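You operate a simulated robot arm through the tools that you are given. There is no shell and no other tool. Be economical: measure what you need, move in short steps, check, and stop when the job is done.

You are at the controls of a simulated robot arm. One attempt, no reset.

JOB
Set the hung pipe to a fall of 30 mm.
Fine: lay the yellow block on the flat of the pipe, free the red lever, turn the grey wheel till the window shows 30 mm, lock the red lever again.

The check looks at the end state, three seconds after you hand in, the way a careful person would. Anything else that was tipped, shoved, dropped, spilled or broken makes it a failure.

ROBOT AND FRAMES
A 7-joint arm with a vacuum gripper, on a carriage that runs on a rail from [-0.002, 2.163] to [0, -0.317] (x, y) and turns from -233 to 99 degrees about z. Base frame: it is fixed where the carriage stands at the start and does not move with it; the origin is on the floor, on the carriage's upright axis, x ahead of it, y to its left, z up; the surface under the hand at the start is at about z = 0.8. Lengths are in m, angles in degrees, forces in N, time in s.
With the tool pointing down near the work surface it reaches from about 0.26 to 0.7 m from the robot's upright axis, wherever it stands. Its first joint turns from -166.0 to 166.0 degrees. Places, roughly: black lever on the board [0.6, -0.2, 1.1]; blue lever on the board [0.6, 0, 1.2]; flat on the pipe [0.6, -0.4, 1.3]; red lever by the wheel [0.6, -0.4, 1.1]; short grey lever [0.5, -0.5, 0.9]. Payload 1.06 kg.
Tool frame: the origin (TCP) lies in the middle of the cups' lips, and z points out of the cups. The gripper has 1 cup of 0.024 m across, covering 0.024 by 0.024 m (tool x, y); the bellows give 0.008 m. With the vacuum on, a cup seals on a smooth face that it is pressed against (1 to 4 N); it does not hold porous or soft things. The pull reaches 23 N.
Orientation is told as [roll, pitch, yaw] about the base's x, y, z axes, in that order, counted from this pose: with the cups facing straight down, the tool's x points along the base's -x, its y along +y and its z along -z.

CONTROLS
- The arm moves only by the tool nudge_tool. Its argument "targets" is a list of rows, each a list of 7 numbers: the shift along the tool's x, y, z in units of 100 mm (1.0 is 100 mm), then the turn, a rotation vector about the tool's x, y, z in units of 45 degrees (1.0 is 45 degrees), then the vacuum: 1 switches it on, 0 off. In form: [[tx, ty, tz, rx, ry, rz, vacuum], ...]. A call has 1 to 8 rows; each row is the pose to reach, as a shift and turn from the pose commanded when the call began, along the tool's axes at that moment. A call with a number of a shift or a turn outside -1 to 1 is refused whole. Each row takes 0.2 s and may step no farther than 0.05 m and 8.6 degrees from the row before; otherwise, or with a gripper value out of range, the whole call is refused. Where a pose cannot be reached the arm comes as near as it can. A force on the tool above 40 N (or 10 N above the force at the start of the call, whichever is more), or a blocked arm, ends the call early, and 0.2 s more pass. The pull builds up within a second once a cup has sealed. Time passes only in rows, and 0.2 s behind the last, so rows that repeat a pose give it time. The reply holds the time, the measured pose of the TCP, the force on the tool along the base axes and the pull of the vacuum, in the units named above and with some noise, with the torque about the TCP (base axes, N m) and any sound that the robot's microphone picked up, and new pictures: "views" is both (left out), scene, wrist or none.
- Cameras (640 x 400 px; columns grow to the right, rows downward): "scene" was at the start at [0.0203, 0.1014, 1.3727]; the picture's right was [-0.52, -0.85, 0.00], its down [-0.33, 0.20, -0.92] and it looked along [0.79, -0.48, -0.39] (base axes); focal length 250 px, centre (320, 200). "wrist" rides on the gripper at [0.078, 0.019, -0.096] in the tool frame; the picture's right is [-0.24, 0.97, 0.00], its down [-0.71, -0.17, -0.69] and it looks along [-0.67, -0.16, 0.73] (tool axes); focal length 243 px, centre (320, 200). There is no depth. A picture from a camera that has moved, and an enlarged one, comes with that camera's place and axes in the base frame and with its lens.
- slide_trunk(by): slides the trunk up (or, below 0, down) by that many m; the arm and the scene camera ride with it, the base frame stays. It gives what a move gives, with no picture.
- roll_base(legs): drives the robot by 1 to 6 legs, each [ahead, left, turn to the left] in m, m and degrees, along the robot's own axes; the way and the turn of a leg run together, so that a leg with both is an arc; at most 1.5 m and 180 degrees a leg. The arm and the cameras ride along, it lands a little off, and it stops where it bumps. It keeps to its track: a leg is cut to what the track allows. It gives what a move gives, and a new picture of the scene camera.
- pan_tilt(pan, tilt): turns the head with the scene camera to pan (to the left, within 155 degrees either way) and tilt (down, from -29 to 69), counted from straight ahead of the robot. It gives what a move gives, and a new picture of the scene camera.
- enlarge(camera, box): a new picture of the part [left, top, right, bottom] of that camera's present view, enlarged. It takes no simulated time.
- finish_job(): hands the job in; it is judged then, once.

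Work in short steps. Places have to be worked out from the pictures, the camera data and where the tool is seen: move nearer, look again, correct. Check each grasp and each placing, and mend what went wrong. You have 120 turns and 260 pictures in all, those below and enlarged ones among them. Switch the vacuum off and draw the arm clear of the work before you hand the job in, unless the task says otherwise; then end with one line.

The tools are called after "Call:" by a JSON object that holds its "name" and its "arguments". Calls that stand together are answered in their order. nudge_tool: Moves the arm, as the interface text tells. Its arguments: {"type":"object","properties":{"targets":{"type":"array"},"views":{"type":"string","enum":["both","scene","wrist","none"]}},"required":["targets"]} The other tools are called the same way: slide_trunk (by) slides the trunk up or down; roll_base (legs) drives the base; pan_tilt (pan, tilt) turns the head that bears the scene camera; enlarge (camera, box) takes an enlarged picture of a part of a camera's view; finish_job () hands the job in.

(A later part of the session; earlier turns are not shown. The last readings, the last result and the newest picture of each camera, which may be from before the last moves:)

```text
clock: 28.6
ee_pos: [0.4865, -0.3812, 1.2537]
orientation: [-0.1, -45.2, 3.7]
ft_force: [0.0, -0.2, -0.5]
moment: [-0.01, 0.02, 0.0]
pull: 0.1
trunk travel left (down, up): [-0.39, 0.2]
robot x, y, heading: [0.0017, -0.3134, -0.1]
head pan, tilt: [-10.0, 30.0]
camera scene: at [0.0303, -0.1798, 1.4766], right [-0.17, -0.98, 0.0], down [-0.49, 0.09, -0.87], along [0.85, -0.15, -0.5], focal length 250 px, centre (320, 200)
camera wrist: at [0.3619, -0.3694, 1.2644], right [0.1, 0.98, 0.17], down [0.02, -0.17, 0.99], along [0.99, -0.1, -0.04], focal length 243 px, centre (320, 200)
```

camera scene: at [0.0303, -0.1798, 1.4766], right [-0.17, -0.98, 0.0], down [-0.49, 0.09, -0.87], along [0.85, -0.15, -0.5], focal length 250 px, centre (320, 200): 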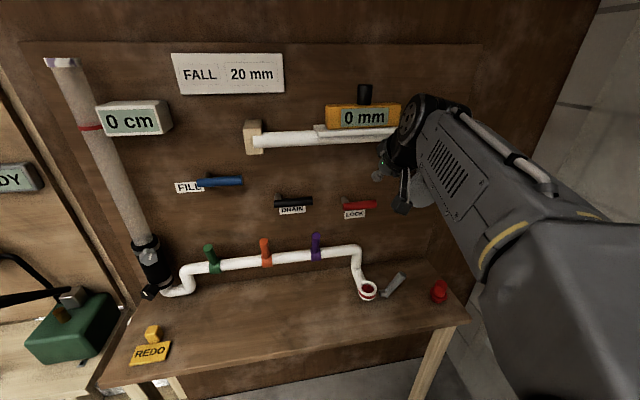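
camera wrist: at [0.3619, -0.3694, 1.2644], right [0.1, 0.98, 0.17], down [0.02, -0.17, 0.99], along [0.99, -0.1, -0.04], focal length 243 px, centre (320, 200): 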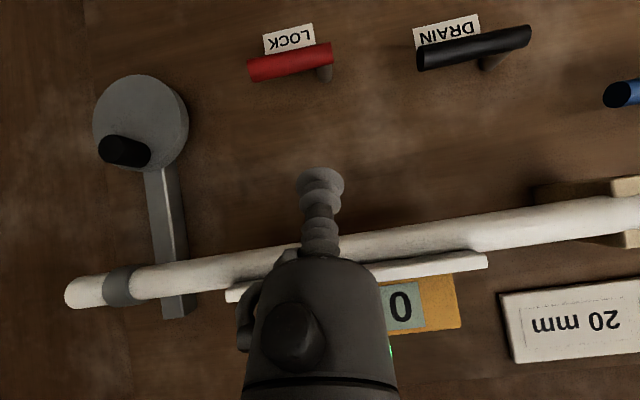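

From this straight view: lever stem at about [0.65, -0.366, 1.095], free end at [0.64, -0.456, 1.088]; crank knob of the wheel at about [0.60, -0.61, 1.155]. I approach a point just above the lever's free end with the 45° tool.

Call:
{"name": "nudge_tool", "arguments": {"targets": [[0.03, -0.3, 0.2, 0, 0, 0, 0], [0.08, -0.6, 0.5, 0, 0, 0, 0], [0.11, -0.665, 0.9, 0, 0, 0, 0], [0.11, -0.665, 0.9, 0, 0, 0, 0]], "views": "none"}}

Call:
{"name": "nudge_tool", "arguments": {"targets": [[0, 0, 0.3, 0, 0, 0, 0], [0, 0, 0.6, 0, 0, 0, 0], [0, 0, 0.8, 0, 0, 0, 0], [0, 0, 0.8, 0, 0, 0, 0]], "views": "both"}}

Call:
{"name": "enlarge", "arguments": {"camera": "wrist", "box": [200, 20, 480, 200]}}

```text
clock: 29.6
ee_pos: [0.5472, -0.4449, 1.1795]
orientation: [-0.2, -45.1, 3.7]
ft_force: [0.4, 0.0, 0.4]
moment: [-0.03, 0.01, 0.03]
pull: 0.0
trunk travel left (down, up): [-0.39, 0.2]
robot x, y, heading: [-0.0009, -0.3181, 0.1]
head pan, tilt: [-10.0, 30.0]
```

```text
clock: 30.6
ee_pos: [0.6029, -0.4402, 1.1237]
orientation: [-0.1, -45.1, 3.7]
ft_force: [-0.6, 0.4, -0.1]
moment: [-0.02, 0.04, 0.01]
pull: 0.0
trunk travel left (down, up): [-0.39, 0.2]
robot x, y, heading: [0.001, -0.3152, 0.2]
head pan, tilt: [-10.0, 30.0]
camera scene: at [0.0306, -0.1798, 1.4766], right [-0.17, -0.98, 0.0], down [-0.49, 0.09, -0.87], along [0.85, -0.15, -0.5], focal length 250 px, centre (320, 200)
camera wrist: at [0.4789, -0.4288, 1.1363], right [0.1, 0.98, 0.17], down [0.02, -0.17, 0.99], along [0.99, -0.1, -0.04], focal length 243 px, centre (320, 200)
```

scene: 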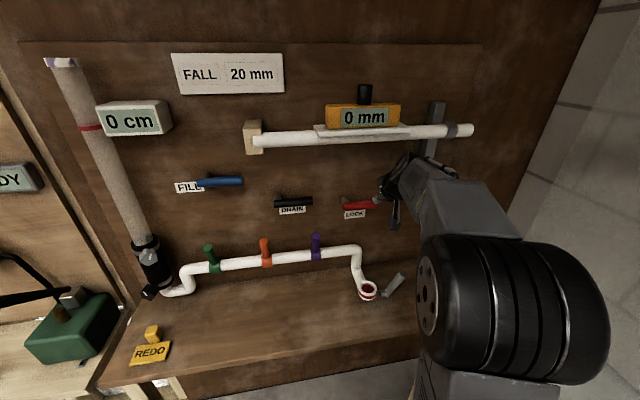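
wrist: 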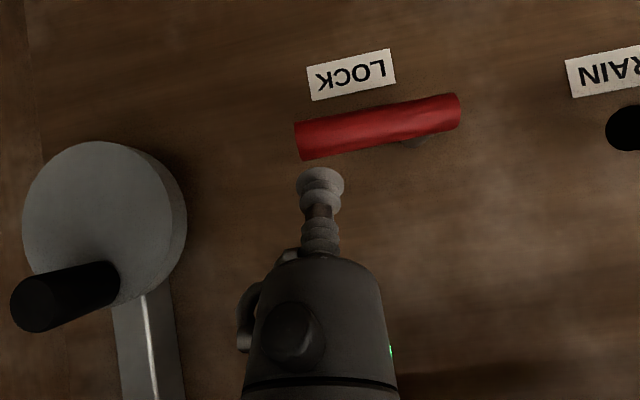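

```text
2.22 times, centred on (340, 110) of wrist
camera zoom: at [0.4789, -0.4288, 1.1363], right [0.1, 0.98, 0.17], down [0.02, -0.17, 0.99], along [0.99, -0.1, -0.04], focal length 539 px, centre (276, 400)
```

zoom: 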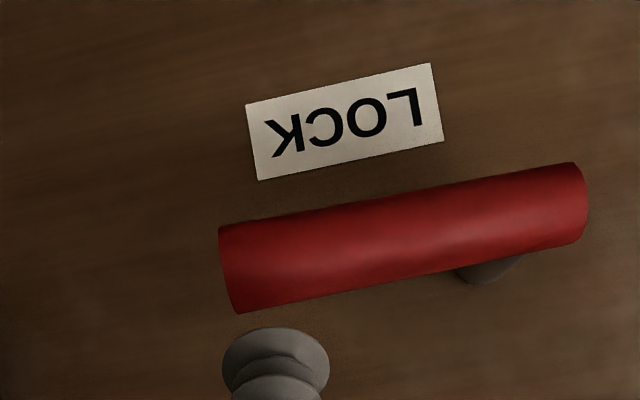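

The cup is aimed at the lever near its free end. I advance and then push gently downward.

Call:
{"name": "nudge_tool", "arguments": {"targets": [[0, 0, 0.2, 0, 0, 0, 0], [0.0, 0, 0.32, 0, 0, 0, 0], [0.04, 0, 0.36, 0, 0, 0, 0], [0.07, 0, 0.39, 0, 0, 0, 0], [0.1, 0, 0.42, 0, 0, 0, 0]], "views": "both"}}

Call:
{"name": "enlarge", "arguments": {"camera": "scene", "box": [310, 160, 450, 250]}}

```text
clock: 31.9
ee_pos: [0.6261, -0.4397, 1.0892]
orientation: [-0.1, -45.2, 3.7]
ft_force: [-1.1, 0.0, 2.0]
moment: [0.0, -0.01, 0.02]
pull: 0.1
trunk travel left (down, up): [-0.39, 0.2]
robot x, y, heading: [0.0013, -0.3116, -0.0]
head pan, tilt: [-10.0, 30.0]
camera scene: at [0.03, -0.1799, 1.4767], right [-0.17, -0.98, 0.0], down [-0.49, 0.09, -0.87], along [0.85, -0.15, -0.5], focal length 250 px, centre (320, 200)
camera wrist: at [0.5011, -0.428, 1.1009], right [0.1, 0.98, 0.17], down [0.02, -0.17, 0.99], along [0.99, -0.1, -0.04], focal length 243 px, centre (320, 200)
```

scene: 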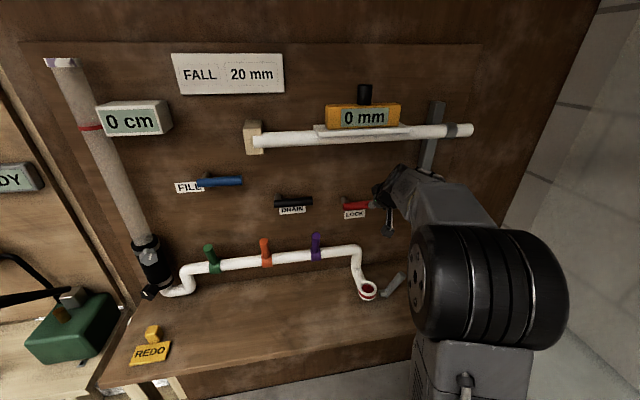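
wrist: 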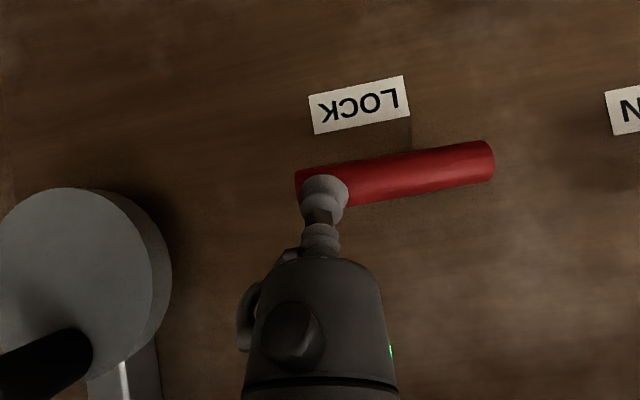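

```text
4.44 times, centred on (380, 205) of scene
camera zoom: at [0.03, -0.1799, 1.4767], right [-0.17, -0.98, 0.0], down [-0.49, 0.09, -0.87], along [0.85, -0.15, -0.5], focal length 1112 px, centre (53, 178)
```

zoom: 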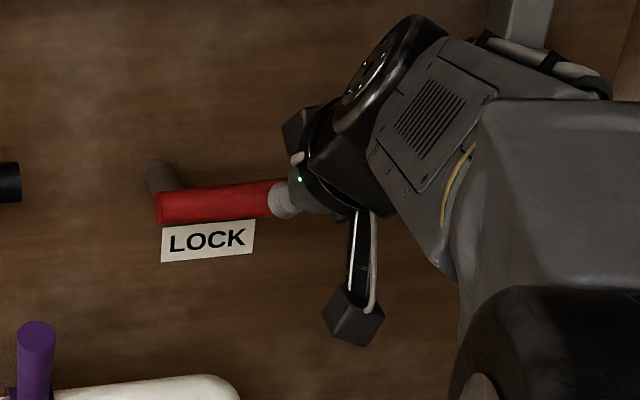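

The cup slid in front of the bar. I rise, go 22 mm deeper so it sits over the bar, and press down.

Call:
{"name": "nudge_tool", "arguments": {"targets": [[-0.284, 0, -0.282, 0, 0, 0, 0], [-0.439, 0, -0.126, 0, 0, 0, 0], [-0.333, 0, -0.02, 0, 0, 0, 0], [-0.262, 0, 0.05, 0, 0, 0, 0], [-0.191, 0, 0.121, 0, 0, 0, 0]], "views": "wrist"}}

Call:
{"name": "enlarge", "arguments": {"camera": "scene", "box": [310, 160, 450, 250]}}

```text
clock: 33.2
ee_pos: [0.6493, -0.4377, 1.1045]
orientation: [-0.8, -46.4, 4.0]
ft_force: [1.9, -0.1, 12.0]
moment: [0.0, 0.15, 0.03]
pull: 0.0
trunk travel left (down, up): [-0.39, 0.2]
robot x, y, heading: [-0.0003, -0.3156, -0.2]
head pan, tilt: [-10.0, 30.0]
stopped in row 5: the force on the tool passed its limit at 43 N (the readings are from after the stop); the commanded pose is now the measured one
camera wrist: at [0.5246, -0.4262, 1.1127], right [0.1, 0.98, 0.16], down [0.0, -0.16, 0.99], along [0.99, -0.1, -0.02], focal length 243 px, centre (320, 200)
```

wrist: 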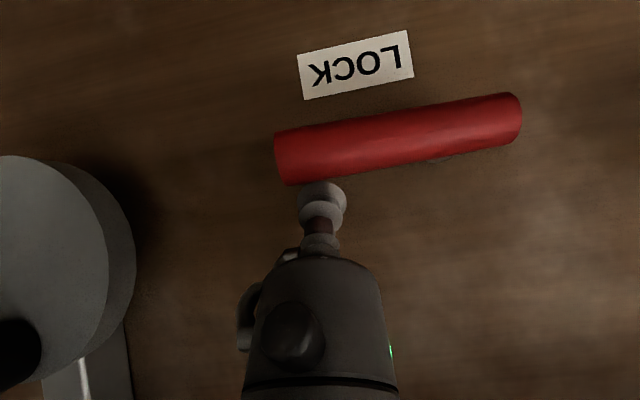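

```text
4.44 times, centred on (380, 205) of scene
camera zoom: at [0.0296, -0.1795, 1.4765], right [-0.17, -0.98, 0.0], down [-0.49, 0.09, -0.87], along [0.85, -0.15, -0.5], focal length 1112 px, centre (53, 178)
```

zoom: 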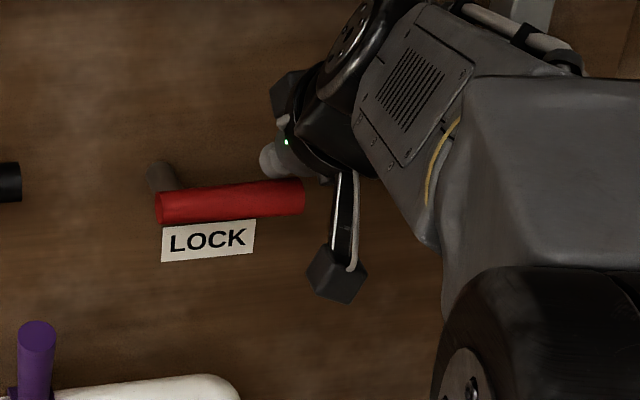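

The lever resists at over 40 N downward, so it must turn upward. I back off and swing the tool to horizontal below the lever.

Call:
{"name": "nudge_tool", "arguments": {"targets": [[-0.05, 0, -0.1, 0, 0, 0, 0], [0, 0, -0.5, 0, 0, 0, 0], [0, 0, -1.0, 0, 0, 0, 0], [0, 0, -1.0, 0, 0, 0, 0]], "views": "none"}}

Call:
{"name": "nudge_tool", "arguments": {"targets": [[0.25, 0, 0.15, 0, -0.18, 0, 0], [0.5, 0, 0.3, 0, -0.36, 0, 0], [0.7, 0, 0.5, 0, -0.54, 0, 0], [0.9, 0, 0.6, 0, -0.72, 0, 0], [1.0, 0, 0.7, 0, -0.9, 0, 0], [1.0, 0, 0.7, 0, -0.97, 0, 0], [1.0, 0, 0.7, 0, -0.97, 0, 0]], "views": "both"}}

```text
clock: 34.2
ee_pos: [0.5767, -0.4412, 1.1708]
orientation: [-0.5, -46.1, 3.8]
ft_force: [-1.0, 0.6, -0.2]
moment: [0.0, -0.02, 0.02]
pull: 0.1
trunk travel left (down, up): [-0.39, 0.2]
robot x, y, heading: [-0.0016, -0.3149, 0.0]
head pan, tilt: [-10.0, 30.0]
```

```text
clock: 35.8
ee_pos: [0.5597, -0.4428, 1.0488]
orientation: [-60.4, -89.6, 63.8]
ft_force: [0.7, 1.5, 0.0]
moment: [0.0, 0.01, -0.05]
pull: 0.0
trunk travel left (down, up): [-0.39, 0.2]
robot x, y, heading: [-0.0002, -0.3141, 0.0]
head pan, tilt: [-10.0, 30.0]
camera scene: at [0.0305, -0.1798, 1.4766], right [-0.17, -0.98, 0.0], down [-0.49, 0.09, -0.87], along [0.85, -0.15, -0.5], focal length 250 px, centre (320, 200)
camera wrist: at [0.4618, -0.431, 0.9717], right [-0.06, 0.97, 0.23], down [-0.67, -0.21, 0.71], along [0.74, -0.11, 0.66], focal length 243 px, centre (320, 200)
```

scene: 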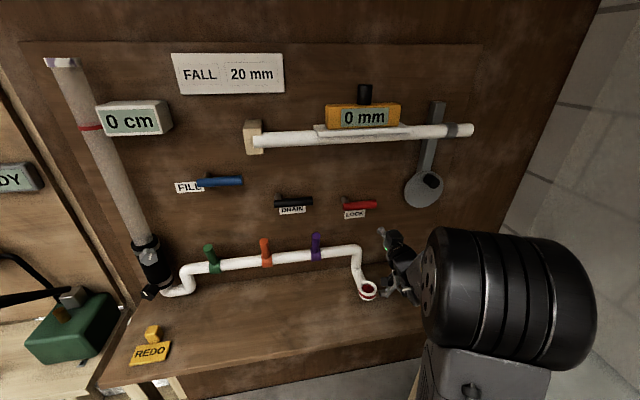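
wrist: 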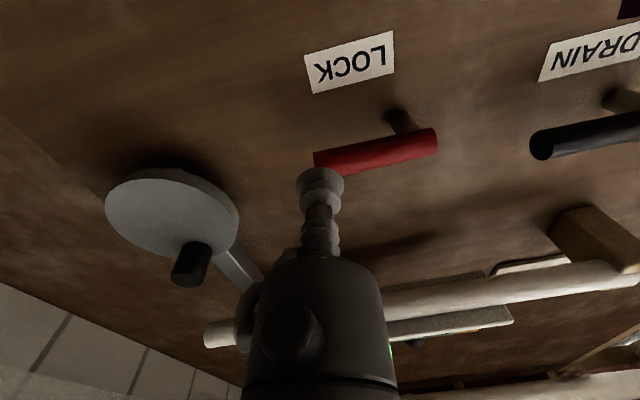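

Horizontal now. I tilt the tool 35° upward so the cup face can push the bar up from beneath.

Call:
{"name": "nudge_tool", "arguments": {"targets": [[0, 0, 0, 0, -0.18, 0, 0], [0, 0, 0, 0, -0.36, 0, 0], [0.1, 0, 0, 0, -0.54, 0, 0], [0.1, 0, 0, 0, -0.72, 0, 0], [0.1, 0, 0, 0, -0.78, 0, 0], [0.1, 0, 0, 0, -0.78, 0, 0]], "views": "both"}}

```text
clock: 37.2
ee_pos: [0.5566, -0.4437, 1.0407]
orientation: [-179.4, -55.1, -177.0]
ft_force: [0.2, -0.5, 0.0]
moment: [-0.04, 0.0, 0.01]
pull: 0.1
trunk travel left (down, up): [-0.39, 0.2]
robot x, y, heading: [-0.0014, -0.3159, -0.0]
head pan, tilt: [-10.0, 30.0]
camera scene: at [0.0305, -0.1798, 1.4766], right [-0.17, -0.98, 0.0], down [-0.49, 0.09, -0.87], along [0.85, -0.15, -0.5], focal length 250 px, centre (320, 200)
camera wrist: at [0.5233, -0.4275, 0.9208], right [-0.19, 0.96, 0.19], down [-0.95, -0.23, 0.19], along [0.23, -0.14, 0.96], focal length 243 px, centre (320, 200)
```

scene: 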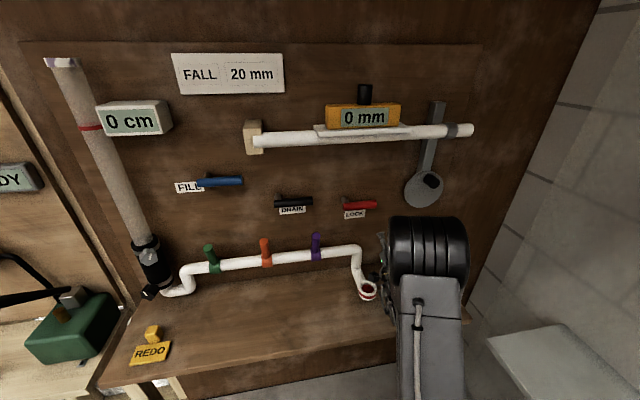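
wrist: 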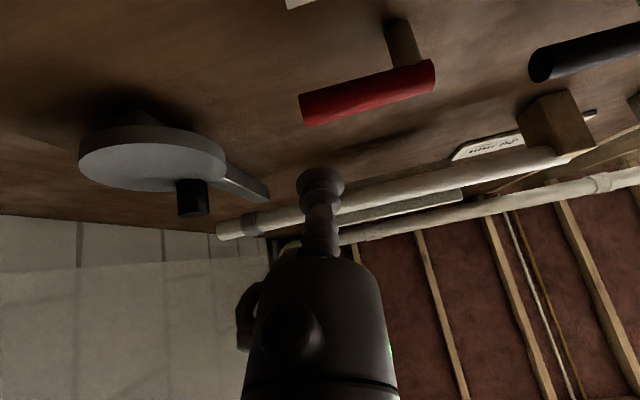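

From below, the bar's axis is at x≈0.638. I move under its free end and then push up.

Call:
{"name": "nudge_tool", "arguments": {"targets": [[0.18, 0, 0.36, 0, 0, 0, 0], [0.38, 0, 0.74, 0, 0, 0, 0], [0.3, 0, 0.8, 0, 0, 0, 0], [0.21, 0, 0.86, 0, 0, 0, 0], [0.13, 0, 0.92, 0, 0, 0, 0], [0.05, 0, 0.97, 0, 0, 0, 0]], "views": "both"}}

Call:
{"name": "enlarge", "arguments": {"camera": "scene", "box": [310, 160, 450, 250]}}

```text
clock: 38.6
ee_pos: [0.6409, -0.4381, 1.0915]
orientation: [-179.3, -55.0, -176.9]
ft_force: [-0.1, -0.9, -3.5]
moment: [-0.03, -0.04, -0.05]
pull: 0.0
trunk travel left (down, up): [-0.39, 0.2]
robot x, y, heading: [0.0036, -0.3151, -0.0]
head pan, tilt: [-10.0, 30.0]
camera scene: at [0.0306, -0.1799, 1.4767], right [-0.17, -0.98, 0.0], down [-0.49, 0.09, -0.87], along [0.85, -0.15, -0.5], focal length 250 px, centre (320, 200)
camera wrist: at [0.6063, -0.4215, 0.9724], right [-0.2, 0.96, 0.19], down [-0.95, -0.23, 0.19], along [0.23, -0.14, 0.96], focal length 243 px, centre (320, 200)
```

scene: 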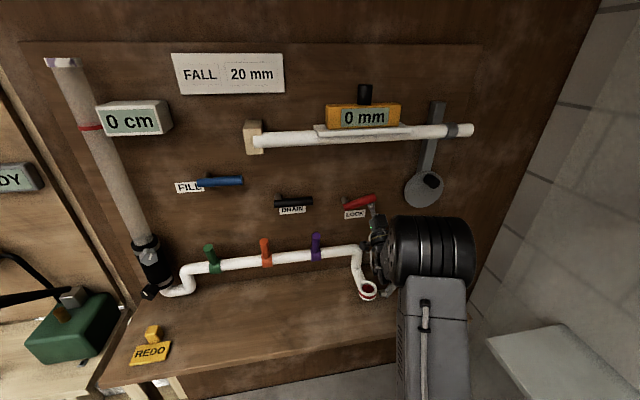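
wrist: 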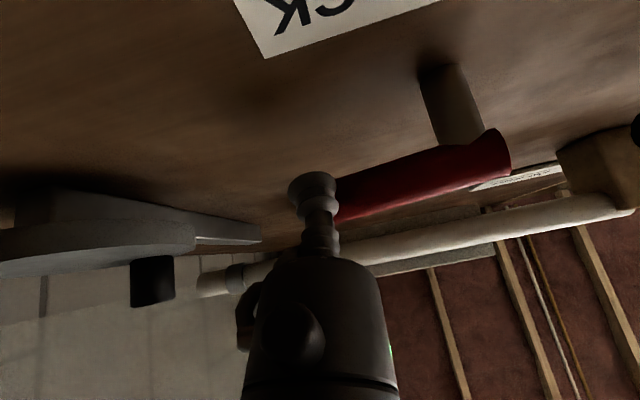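

```text
4.44 times, centred on (380, 205) of scene
camera zoom: at [0.0306, -0.1799, 1.4767], right [-0.17, -0.98, 0.0], down [-0.49, 0.09, -0.87], along [0.85, -0.15, -0.5], focal length 1112 px, centre (53, 178)
```

zoom: 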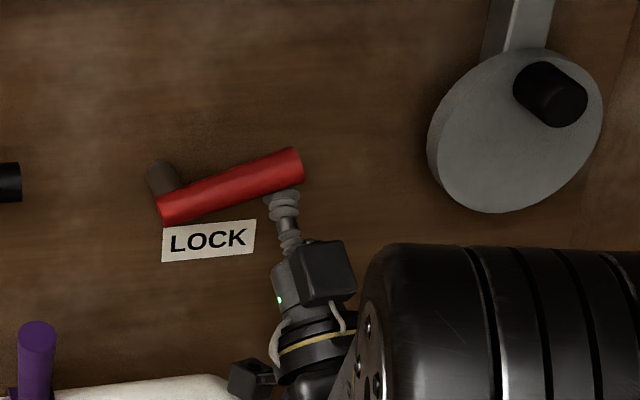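

The lever moves upward with about 3.5 N. I follow its arc towards vertical.

Call:
{"name": "nudge_tool", "arguments": {"targets": [[-0.18, 0.01, 0.125, 0, 0, 0, 0], [-0.328, 0.08, 0.228, 0, 0, 0, 0], [-0.463, 0.215, 0.322, 0, 0, 0, 0], [-0.529, 0.31, 0.368, 0, 0, 0, 0], [-0.529, 0.31, 0.368, 0, 0, 0, 0]], "views": "scene"}}

Call:
{"name": "enlarge", "arguments": {"camera": "scene", "box": [310, 160, 450, 250]}}

```text
clock: 39.8
ee_pos: [0.6402, -0.4099, 1.1542]
orientation: [-179.6, -55.5, -177.0]
ft_force: [5.4, -15.6, -8.3]
moment: [-0.18, 0.09, 0.02]
pull: 0.0
trunk travel left (down, up): [-0.39, 0.2]
robot x, y, heading: [-0.0002, -0.3154, 0.0]
head pan, tilt: [-10.0, 30.0]
camera scene: at [0.0321, -0.1822, 1.4767], right [-0.17, -0.98, 0.0], down [-0.49, 0.09, -0.87], along [0.85, -0.15, -0.5], focal length 250 px, centre (320, 200)
```

scene: 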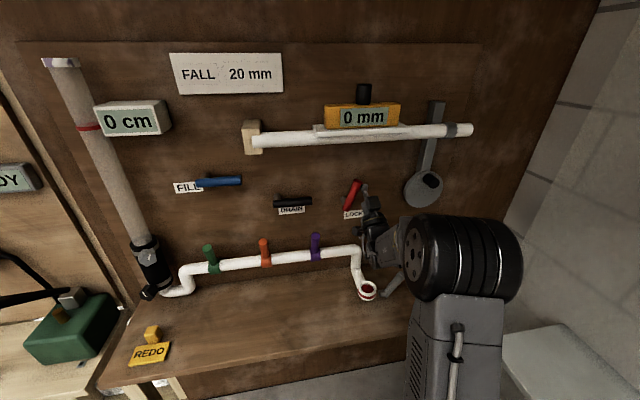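

```text
4.44 times, centred on (380, 205) of scene
camera zoom: at [0.0321, -0.1822, 1.4767], right [-0.17, -0.98, 0.0], down [-0.49, 0.09, -0.87], along [0.85, -0.15, -0.5], focal length 1112 px, centre (53, 178)
```

zoom: 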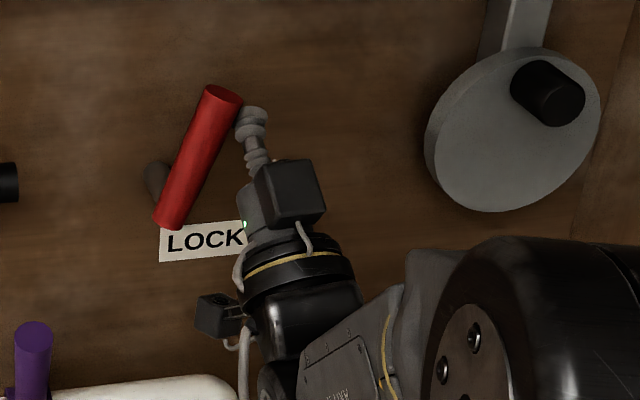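

The lever stands at about 62° and the force rose to 17 N; this is probably its stop. I push 5 mm more to tell a stop from drag.

Call:
{"name": "nudge_tool", "arguments": {"targets": [[-0.02, 0.04, 0.01, 0, 0, 0, 0], [-0.03, 0.06, 0.02, 0, 0, 0, 0]], "views": "none"}}

Call:
{"name": "enlarge", "arguments": {"camera": "scene", "box": [310, 160, 450, 250]}}

```text
clock: 40.4
ee_pos: [0.64, -0.4113, 1.1543]
orientation: [-179.9, -55.7, -177.5]
ft_force: [4.6, -12.3, -7.5]
moment: [-0.14, 0.05, -0.01]
pull: 0.1
trunk travel left (down, up): [-0.39, 0.2]
robot x, y, heading: [0.0028, -0.3157, -0.2]
head pan, tilt: [-10.0, 30.0]
stopped in row 2: the force on the tool passed its limit at 41 N (the readings are from after the stop); the commanded pose is now the measured one
```

```text
4.44 times, centred on (380, 205) of scene
camera zoom: at [0.0324, -0.1826, 1.4769], right [-0.18, -0.98, 0.0], down [-0.49, 0.09, -0.87], along [0.85, -0.15, -0.5], focal length 1112 px, centre (53, 178)
```

zoom: 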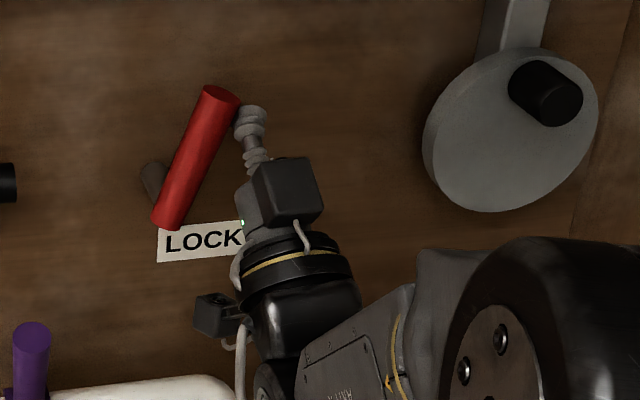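

It is at its upper stop: freed. I back away and level the tool to horizontal for the wheel's crank knob.

Call:
{"name": "nudge_tool", "arguments": {"targets": [[0.03, -0.1, -0.05, 0, 0, 0, 0], [0.03, -0.15, -0.5, 0, 0.0, 0, 0], [0.0, -0.25, -0.8, 0, 0.18, 0, 0], [0.0, -0.4, -0.9, 0, 0.36, 0, 0], [0.0, -0.6, -0.9, 0, 0.54, 0, 0], [0.0, -0.8, -0.9, 0, 0.72, 0, 0], [0, -1.0, -0.9, 0, 0.78, 0, 0], [0, -1.0, -0.9, 0, 0.78, 0, 0]], "views": "both"}}

```text
clock: 42.2
ee_pos: [0.5698, -0.5108, 1.1061]
orientation: [-20.0, -89.4, 23.0]
ft_force: [0.7, 0.5, -0.5]
moment: [-0.02, -0.05, -0.02]
pull: 0.1
trunk travel left (down, up): [-0.39, 0.2]
robot x, y, heading: [-0.0017, -0.3152, -0.2]
head pan, tilt: [-10.0, 30.0]
camera scene: at [0.0306, -0.1803, 1.4767], right [-0.17, -0.98, 0.0], down [-0.49, 0.09, -0.87], along [0.85, -0.15, -0.5], focal length 250 px, centre (320, 200)
camera wrist: at [0.4714, -0.4963, 1.0288], right [-0.05, 0.97, 0.23], down [-0.67, -0.2, 0.72], along [0.74, -0.12, 0.66], focal length 243 px, centre (320, 200)
```

scene: 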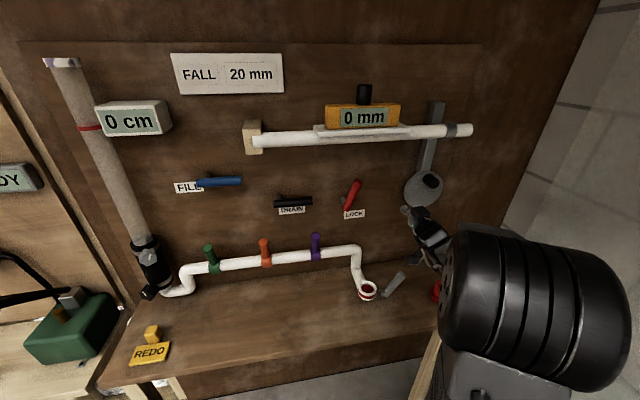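
wrist: 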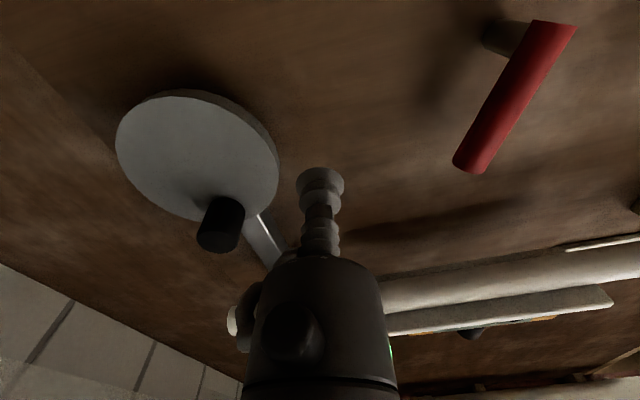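

The knob's end is at about [0.598, -0.607, 1.159], and the wheel's centre at [0.65, -0.614, 1.111]. I line up in front of the knob.

Call:
{"name": "nudge_tool", "arguments": {"targets": [[-0.2, -0.35, -0.1, 0, 0, 0, 0], [-0.4, -0.7, -0.1, 0, 0, 0, 0], [-0.52, -0.96, -0.1, 0, 0, 0, 0], [-0.52, -0.96, -0.1, 0, 0, 0, 0]], "views": "both"}}

Call:
{"name": "enlarge", "arguments": {"camera": "scene", "box": [360, 140, 500, 240]}}

```text
clock: 43.2
ee_pos: [0.5645, -0.6073, 1.1582]
orientation: [-24.1, -89.4, 27.1]
ft_force: [-0.7, 0.3, -0.1]
moment: [0.06, 0.0, 0.01]
pull: 0.0
trunk travel left (down, up): [-0.39, 0.2]
robot x, y, heading: [-0.0005, -0.3089, -0.1]
head pan, tilt: [-10.0, 30.0]
camera scene: at [0.0307, -0.1803, 1.4767], right [-0.17, -0.98, 0.0], down [-0.49, 0.09, -0.87], along [0.85, -0.15, -0.5], focal length 250 px, centre (320, 200)
camera wrist: at [0.4667, -0.5933, 1.0809], right [-0.05, 0.97, 0.23], down [-0.67, -0.2, 0.72], along [0.74, -0.12, 0.66], focal length 243 px, centre (320, 200)
```

scene: 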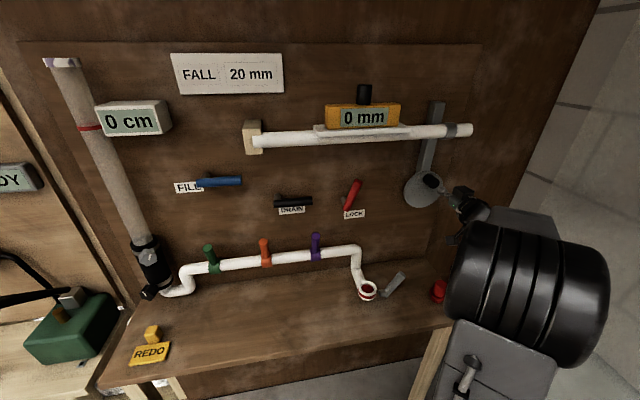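
wrist: 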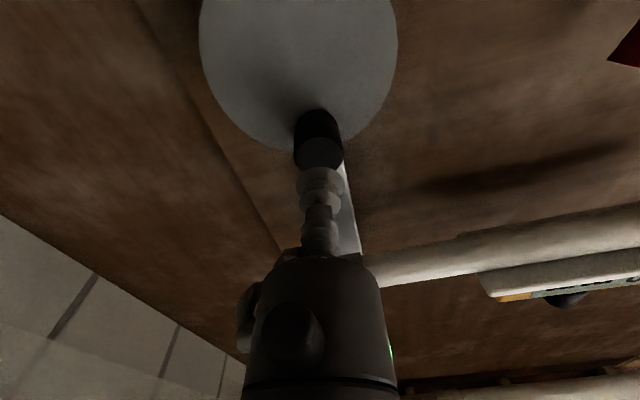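

```text
4.00 times, centred on (430, 190) of scene
camera zoom: at [0.0307, -0.1803, 1.4767], right [-0.17, -0.98, 0.0], down [-0.49, 0.09, -0.87], along [0.85, -0.15, -0.5], focal length 1001 px, centre (-120, 240)
```

zoom: 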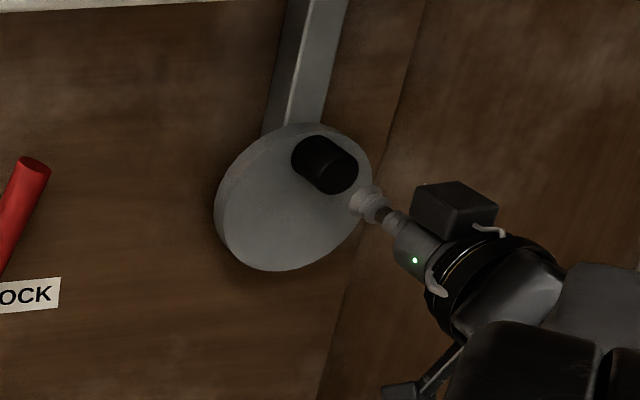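

Aligned. I advance with the vacuum on until it seals on the knob's end.

Call:
{"name": "nudge_tool", "arguments": {"targets": [[0, 0, 0.2, 0, 0, 0, 1], [0, 0, 0.3, 0, 0, 0, 1], [0, 0, 0.34, 0, 0, 0, 1], [0, 0, 0.36, 0, 0, 0, 1], [0, 0, 0.36, 0, 0, 0, 1]], "views": "wrist"}}

```text
clock: 44.4
ee_pos: [0.599, -0.6038, 1.1583]
orientation: [-20.4, -89.3, 23.4]
ft_force: [-15.2, 6.3, -11.1]
moment: [0.23, -0.16, -0.29]
pull: 22.4
trunk travel left (down, up): [-0.39, 0.2]
robot x, y, heading: [-0.0026, -0.3143, 0.2]
head pan, tilt: [-10.0, 30.0]
camera wrist: at [0.5019, -0.5905, 1.0806], right [-0.05, 0.97, 0.23], down [-0.67, -0.2, 0.72], along [0.74, -0.12, 0.66], focal length 243 px, centre (320, 200)
```

wrist: 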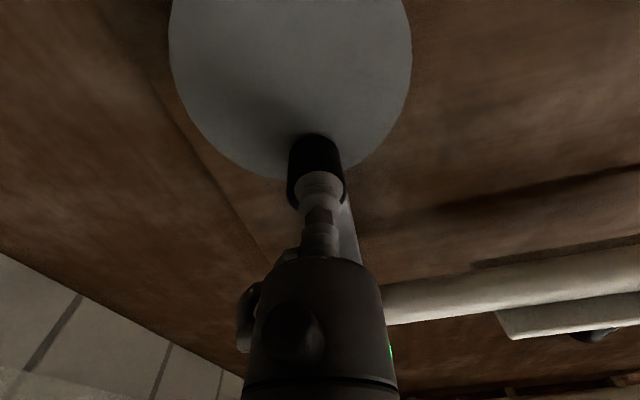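

Sealed. I turn the wheel about 22° with the knob moving to the left (+y), rotating the cup with it, and read the window.

Call:
{"name": "nudge_tool", "arguments": {"targets": [[0, 0, -0.02, 0, 0, 0, 1], [0.014, 0.065, -0.02, 0, 0, -0.17, 1], [0.033, 0.12, -0.02, 0, 0, -0.33, 1], [0.06, 0.173, -0.02, 0, 0, -0.49, 1], [0.06, 0.173, -0.02, 0, 0, -0.49, 1]], "views": "scene"}}

Call:
{"name": "enlarge", "arguments": {"camera": "scene", "box": [310, 75, 510, 225]}}

```text
clock: 45.6
ee_pos: [0.5978, -0.5886, 1.1531]
orientation: [-88.5, -67.5, 91.6]
ft_force: [-1.0, 0.1, 0.9]
moment: [0.0, 0.01, -0.04]
pull: 0.0
trunk travel left (down, up): [-0.39, 0.2]
robot x, y, heading: [0.0017, -0.3127, 0.2]
head pan, tilt: [-10.0, 30.0]
camera scene: at [0.0305, -0.1802, 1.4767], right [-0.17, -0.98, 0.0], down [-0.49, 0.09, -0.87], along [0.85, -0.15, -0.5], focal length 250 px, centre (320, 200)
```

scene: 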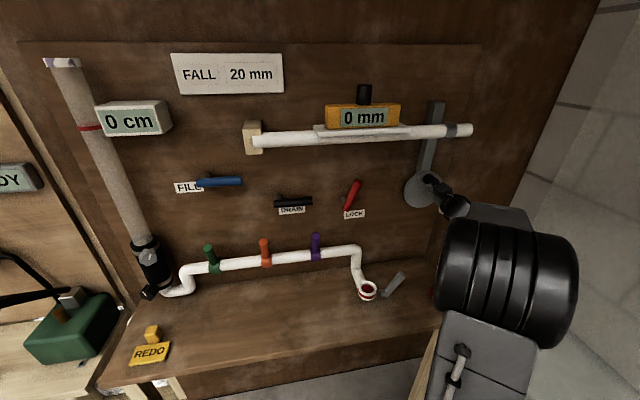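

```text
2.67 times, centred on (410, 150) of scene
camera zoom: at [0.0305, -0.1802, 1.4767], right [-0.17, -0.98, 0.0], down [-0.49, 0.09, -0.87], along [0.85, -0.15, -0.5], focal length 667 px, centre (80, 333)
```

zoom: 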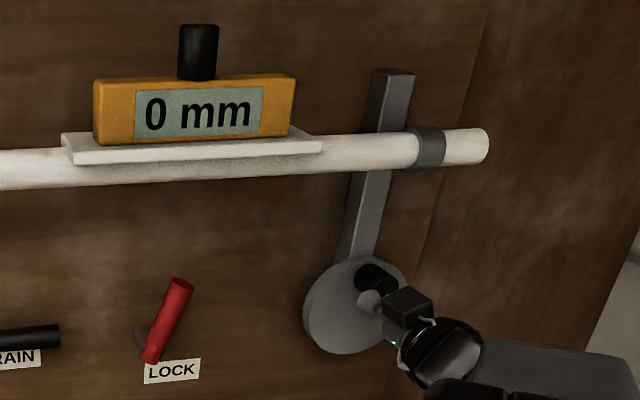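

The seal broke and the wheel did not turn that way. I look at where the knob is now.

Call:
{"name": "nudge_tool", "arguments": {"targets": [[-0.06, -0.16, -0.35, 0, 0, 0.16, 0], [-0.06, -0.16, -0.35, 0, 0, 0.33, 0], [-0.06, -0.16, -0.35, 0, 0, 0.49, 0], [-0.06, -0.16, -0.35, 0, 0, 0.49, 0]], "views": "both"}}

Call:
{"name": "enlarge", "arguments": {"camera": "scene", "box": [360, 140, 500, 240]}}

```text
clock: 46.6
ee_pos: [0.5634, -0.6021, 1.1652]
orientation: [-17.4, -89.4, 20.5]
ft_force: [-0.8, 0.0, -0.3]
moment: [0.02, -0.02, 0.03]
pull: 0.1
trunk travel left (down, up): [-0.39, 0.2]
robot x, y, heading: [0.0034, -0.3143, 0.1]
head pan, tilt: [-10.0, 30.0]
camera scene: at [0.0307, -0.1802, 1.4766], right [-0.17, -0.98, 0.0], down [-0.49, 0.09, -0.87], along [0.85, -0.15, -0.5], focal length 250 px, centre (320, 200)
camera wrist: at [0.4658, -0.5881, 1.0868], right [-0.05, 0.97, 0.23], down [-0.67, -0.2, 0.72], along [0.74, -0.12, 0.66], focal length 243 px, centre (320, 200)
```

scene: 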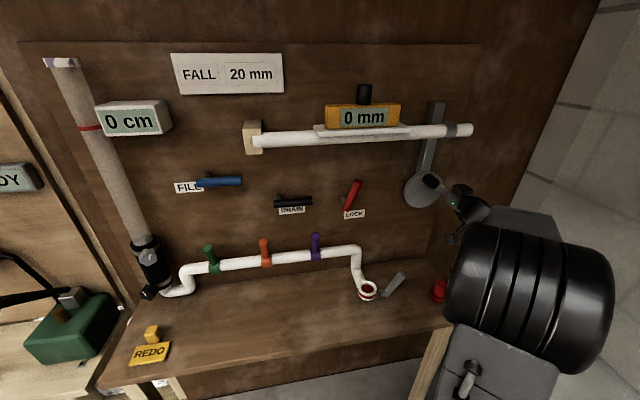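
wrist: 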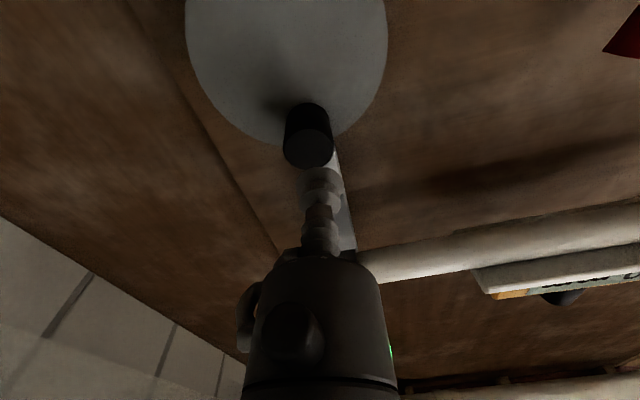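

```text
4.00 times, centred on (430, 190) of scene
camera zoom: at [0.0307, -0.1802, 1.4766], right [-0.17, -0.98, 0.0], down [-0.49, 0.09, -0.87], along [0.85, -0.15, -0.5], focal length 1001 px, centre (-120, 240)
```

zoom: 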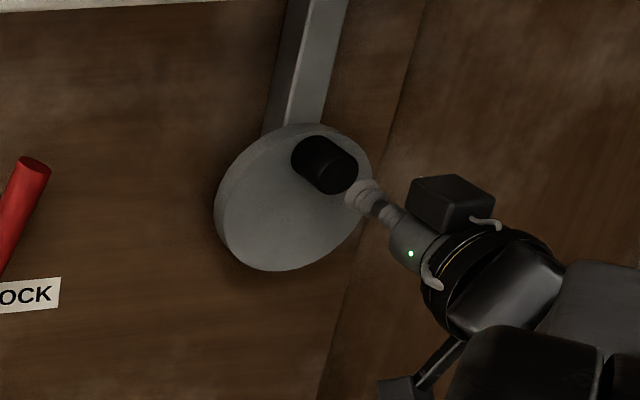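

The knob is unmoved at [y -0.606, z 1.159]. I reseal and turn it the other way (clockwise, knob towards -y).

Call:
{"name": "nudge_tool", "arguments": {"targets": [[0.06, -0.04, 0.15, 0, 0, 0, 1], [0.06, -0.04, 0.3, 0, 0, 0, 1], [0.06, -0.04, 0.36, 0, 0, 0, 1], [0.06, -0.04, 0.37, 0, 0, 0, 1], [0.06, -0.04, 0.35, 0, 0, 0, 1]], "views": "none"}}

Call:
{"name": "nudge_tool", "arguments": {"targets": [[0, -0.06, 0.0, 0, 0, 0.17, 1], [0, -0.12, 0.0, 0, 0, 0.35, 1], [0.01, -0.18, 0.0, 0, 0, 0.53, 1], [0.01, -0.18, 0.0, 0, 0, 0.53, 1]], "views": "scene"}}

Call:
{"name": "enlarge", "arguments": {"camera": "scene", "box": [310, 75, 510, 225]}}

```text
clock: 47.8
ee_pos: [0.5984, -0.6023, 1.1575]
orientation: [-23.8, -89.4, 26.9]
ft_force: [-3.4, 5.9, -6.8]
moment: [0.15, -0.09, -0.23]
pull: 23.1
trunk travel left (down, up): [-0.39, 0.2]
robot x, y, heading: [0.0037, -0.3146, 0.2]
head pan, tilt: [-10.0, 30.0]
```

```text
clock: 48.8
ee_pos: [0.5986, -0.6224, 1.1575]
orientation: [88.6, -66.3, -85.7]
ft_force: [-4.4, 5.5, -8.3]
moment: [0.05, -0.18, -0.2]
pull: 22.7
trunk travel left (down, up): [-0.39, 0.2]
robot x, y, heading: [0.0008, -0.3139, 0.1]
head pan, tilt: [-10.0, 30.0]
camera scene: at [0.0307, -0.1798, 1.4766], right [-0.17, -0.98, 0.0], down [-0.49, 0.09, -0.87], along [0.85, -0.15, -0.5], focal length 250 px, centre (320, 200)
```

scene: 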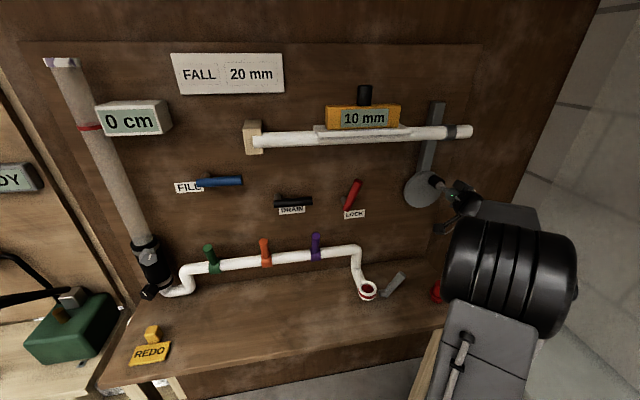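

```text
2.67 times, centred on (410, 150) of scene
camera zoom: at [0.0307, -0.1798, 1.4766], right [-0.17, -0.98, 0.0], down [-0.49, 0.09, -0.87], along [0.85, -0.15, -0.5], focal length 667 px, centre (80, 333)
```

zoom: 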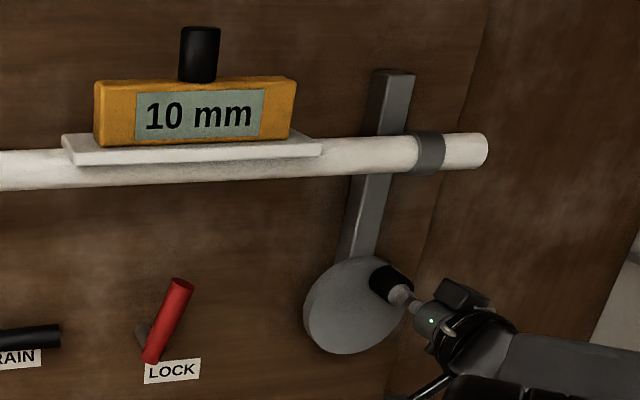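

The window now shows 10 mm. I repeat the same step of about 24°.

Call:
{"name": "nudge_tool", "arguments": {"targets": [[0, -0.06, 0.0, 0, 0, 0.17, 1], [0.005, -0.12, 0.0, 0, 0, 0.35, 1], [0.015, -0.18, 0.0, 0, 0, 0.53, 1], [0.015, -0.18, 0.0, 0, 0, 0.53, 1]], "views": "scene"}}

Call:
{"name": "enlarge", "arguments": {"camera": "scene", "box": [310, 75, 510, 225]}}

```text
clock: 49.8
ee_pos: [0.6005, -0.6363, 1.1483]
orientation: [89.3, -42.5, -86.5]
ft_force: [-7.3, 9.3, -7.8]
moment: [0.08, -0.2, -0.23]
pull: 23.1
trunk travel left (down, up): [-0.39, 0.2]
robot x, y, heading: [0.0001, -0.3136, 0.1]
head pan, tilt: [-10.0, 30.0]
camera scene: at [0.0301, -0.1792, 1.4766], right [-0.17, -0.98, 0.0], down [-0.49, 0.09, -0.87], along [0.85, -0.15, -0.5], focal length 250 px, centre (320, 200)
```

scene: 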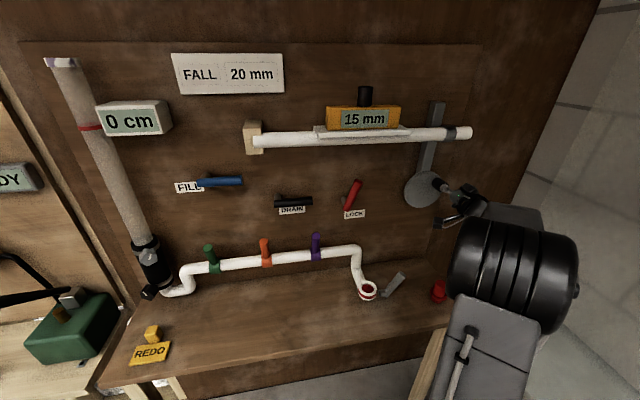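

```text
2.67 times, centred on (410, 150) of scene
camera zoom: at [0.0301, -0.1792, 1.4766], right [-0.17, -0.98, 0.0], down [-0.49, 0.09, -0.87], along [0.85, -0.15, -0.5], focal length 667 px, centre (80, 333)
```

zoom: 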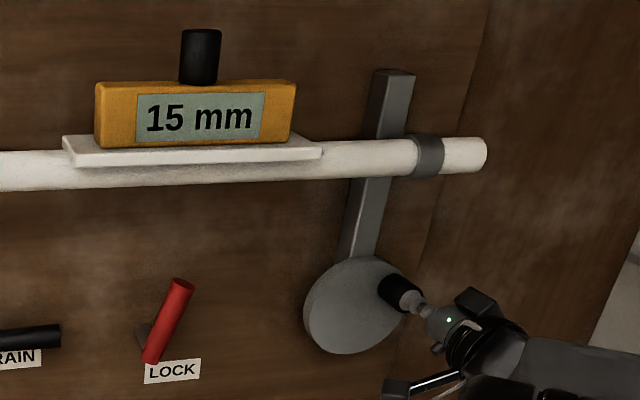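

15 mm. Forces point inward, so I continue with a slightly tighter arc.

Call:
{"name": "nudge_tool", "arguments": {"targets": [[0.01, -0.06, -0.01, 0, 0, 0.17, 1], [0.025, -0.12, -0.01, 0, 0, 0.35, 1], [0.04, -0.18, -0.01, 0, 0, 0.53, 1], [0.04, -0.18, -0.01, 0, 0, 0.53, 1]], "views": "scene"}}

Call:
{"name": "enlarge", "arguments": {"camera": "scene", "box": [310, 75, 510, 225]}}

```text
clock: 50.8
ee_pos: [0.6004, -0.6459, 1.1322]
orientation: [89.6, -18.6, -87.0]
ft_force: [1.3, 4.9, 3.8]
moment: [0.13, -0.07, -0.25]
pull: 22.6
trunk travel left (down, up): [-0.39, 0.2]
robot x, y, heading: [0.0054, -0.3142, 0.5]
head pan, tilt: [-10.0, 30.0]
camera scene: at [0.0304, -0.1794, 1.4766], right [-0.17, -0.98, 0.0], down [-0.49, 0.09, -0.87], along [0.85, -0.15, -0.5], focal length 250 px, centre (320, 200)
```

scene: 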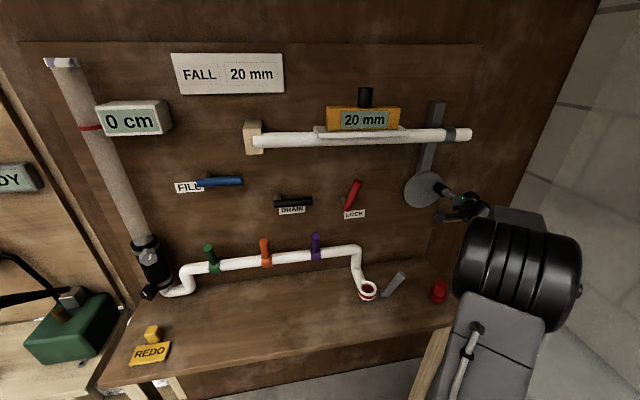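

```text
2.67 times, centred on (410, 150) of scene
camera zoom: at [0.0304, -0.1794, 1.4766], right [-0.17, -0.98, 0.0], down [-0.49, 0.09, -0.87], along [0.85, -0.15, -0.5], focal length 667 px, centre (80, 333)
```

zoom: 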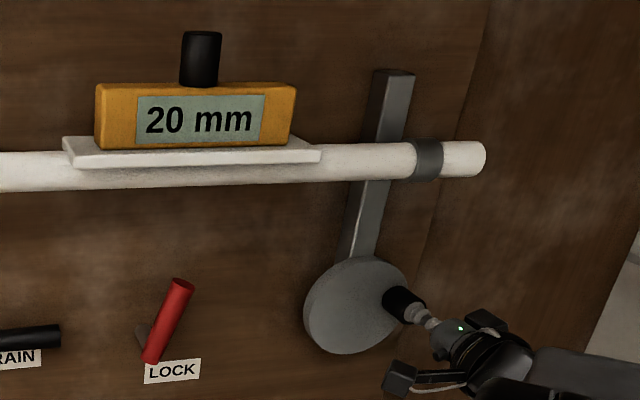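

20 mm. Another 24° step.

Call:
{"name": "nudge_tool", "arguments": {"targets": [[0.01, -0.06, 0, 0, 0, 0.17, 1], [0.02, -0.12, 0, 0, 0, 0.35, 1], [0.035, -0.18, 0, 0, 0, 0.53, 1], [0.035, -0.18, 0, 0, 0, 0.53, 1]], "views": "scene"}}

Call:
{"name": "enlarge", "arguments": {"camera": "scene", "box": [310, 75, 510, 225]}}

```text
clock: 51.8
ee_pos: [0.5992, -0.6495, 1.1143]
orientation: [89.6, 5.2, -87.2]
ft_force: [0.5, 5.9, 4.1]
moment: [0.12, -0.04, -0.21]
pull: 23.4
trunk travel left (down, up): [-0.39, 0.2]
robot x, y, heading: [0.0018, -0.3151, -0.2]
head pan, tilt: [-10.0, 30.0]
camera scene: at [0.0302, -0.1793, 1.4766], right [-0.17, -0.98, 0.0], down [-0.49, 0.09, -0.87], along [0.85, -0.15, -0.5], focal length 250 px, centre (320, 200)
```

scene: 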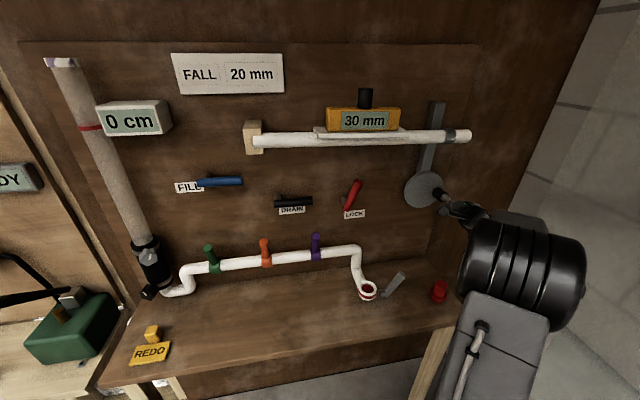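

```text
2.67 times, centred on (410, 150) of scene
camera zoom: at [0.0302, -0.1793, 1.4766], right [-0.17, -0.98, 0.0], down [-0.49, 0.09, -0.87], along [0.85, -0.15, -0.5], focal length 667 px, centre (80, 333)
```

zoom: 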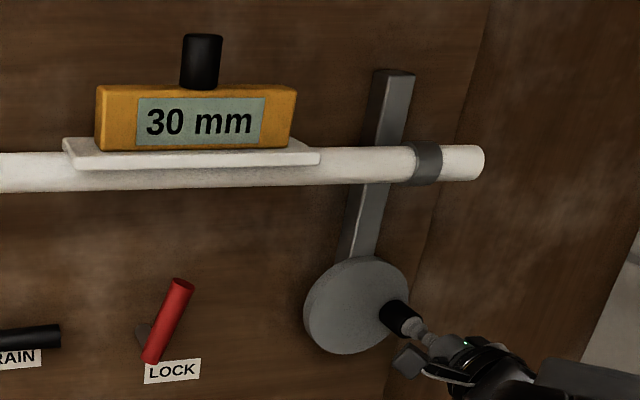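

The window shows 30 mm. It appears to read in 5 mm steps, so I test about 6° either side to be sure I'm in the middle of the band.

Call:
{"name": "nudge_tool", "arguments": {"targets": [[0.003, -0.047, 0, 0, 0, 0.133, 1], [0.003, -0.047, 0, 0, 0, 0.133, 1]], "views": "none"}}

Call:
{"name": "enlarge", "arguments": {"camera": "scene", "box": [310, 75, 510, 225]}}

Call:
{"name": "nudge_tool", "arguments": {"targets": [[0, 0.047, 0, 0, 0, -0.133, 1], [0.003, 0.094, 0, 0, 0, -0.267, 1], [0.003, 0.094, 0, 0, 0, -0.267, 1]], "views": "none"}}

Call:
{"name": "enlarge", "arguments": {"camera": "scene", "box": [310, 75, 510, 225]}}

```text
clock: 52.4
ee_pos: [0.5992, -0.6484, 1.1095]
orientation: [89.4, 11.1, -87.0]
ft_force: [0.8, 5.8, 5.1]
moment: [0.05, 0.0, -0.19]
pull: 23.7
trunk travel left (down, up): [-0.39, 0.2]
robot x, y, heading: [0.0016, -0.3139, 0.0]
head pan, tilt: [-10.0, 30.0]
```

```text
2.67 times, centred on (410, 150) of scene
camera zoom: at [0.0303, -0.1793, 1.4766], right [-0.17, -0.98, 0.0], down [-0.49, 0.09, -0.87], along [0.85, -0.15, -0.5], focal length 667 px, centre (80, 333)
```

zoom: 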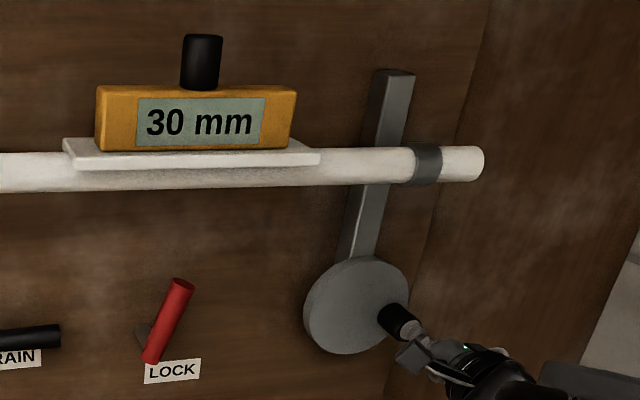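

```text
clock: 53.2
ee_pos: [0.5994, -0.6504, 1.1185]
orientation: [89.4, -1.1, -87.1]
ft_force: [-4.9, 8.5, -5.1]
moment: [-0.08, -0.03, -0.31]
pull: 22.2
trunk travel left (down, up): [-0.39, 0.2]
robot x, y, heading: [0.001, -0.3136, 0.3]
head pan, tilt: [-10.0, 30.0]
```

```text
2.67 times, centred on (410, 150) of scene
camera zoom: at [0.0303, -0.1794, 1.4765], right [-0.17, -0.98, 0.0], down [-0.49, 0.09, -0.87], along [0.85, -0.15, -0.5], focal length 667 px, centre (80, 333)
```

zoom: 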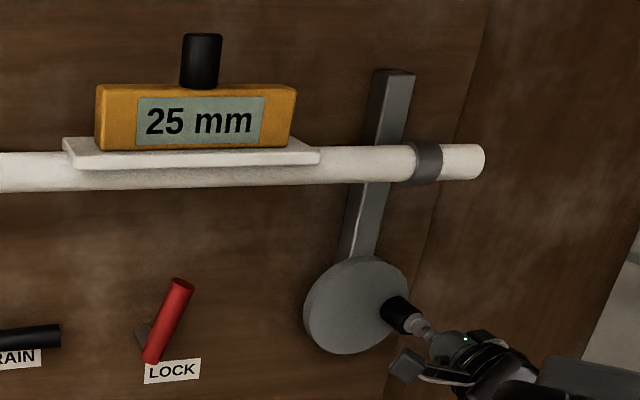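

At -6° it drops to 25 and at +6° stays 30, so the centre is at roughly +5°. I go there.

Call:
{"name": "nudge_tool", "arguments": {"targets": [[0, -0.045, 0, 0, 0, 0.13, 1], [0.003, -0.09, 0, 0, 0, 0.255, 1], [0.003, -0.09, 0, 0, 0, 0.255, 1], [0.003, -0.09, 0, 0, 0, 0.255, 1]], "views": "none"}}

Call:
{"name": "enlarge", "arguments": {"camera": "scene", "box": [310, 75, 510, 225]}}

```text
clock: 54.2
ee_pos: [0.5983, -0.649, 1.11]
orientation: [89.5, 10.6, -87.2]
ft_force: [-0.4, 3.9, 4.4]
moment: [0.07, 0.03, -0.18]
pull: 23.4
trunk travel left (down, up): [-0.39, 0.2]
robot x, y, heading: [-0.0017, -0.3141, 0.1]
head pan, tilt: [-10.0, 30.0]
```

```text
2.67 times, centred on (410, 150) of scene
camera zoom: at [0.0301, -0.1794, 1.4766], right [-0.17, -0.98, 0.0], down [-0.49, 0.09, -0.87], along [0.85, -0.15, -0.5], focal length 667 px, centre (80, 333)
```

zoom: 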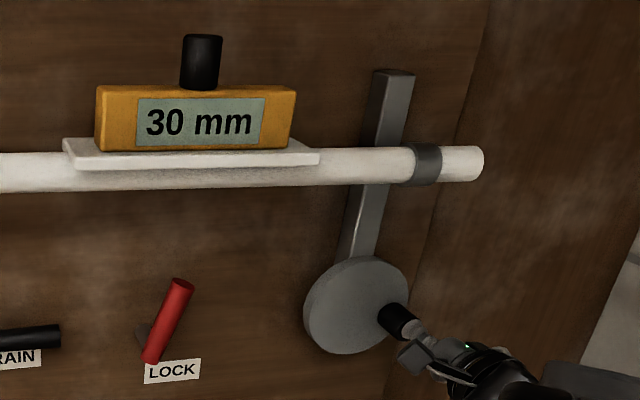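

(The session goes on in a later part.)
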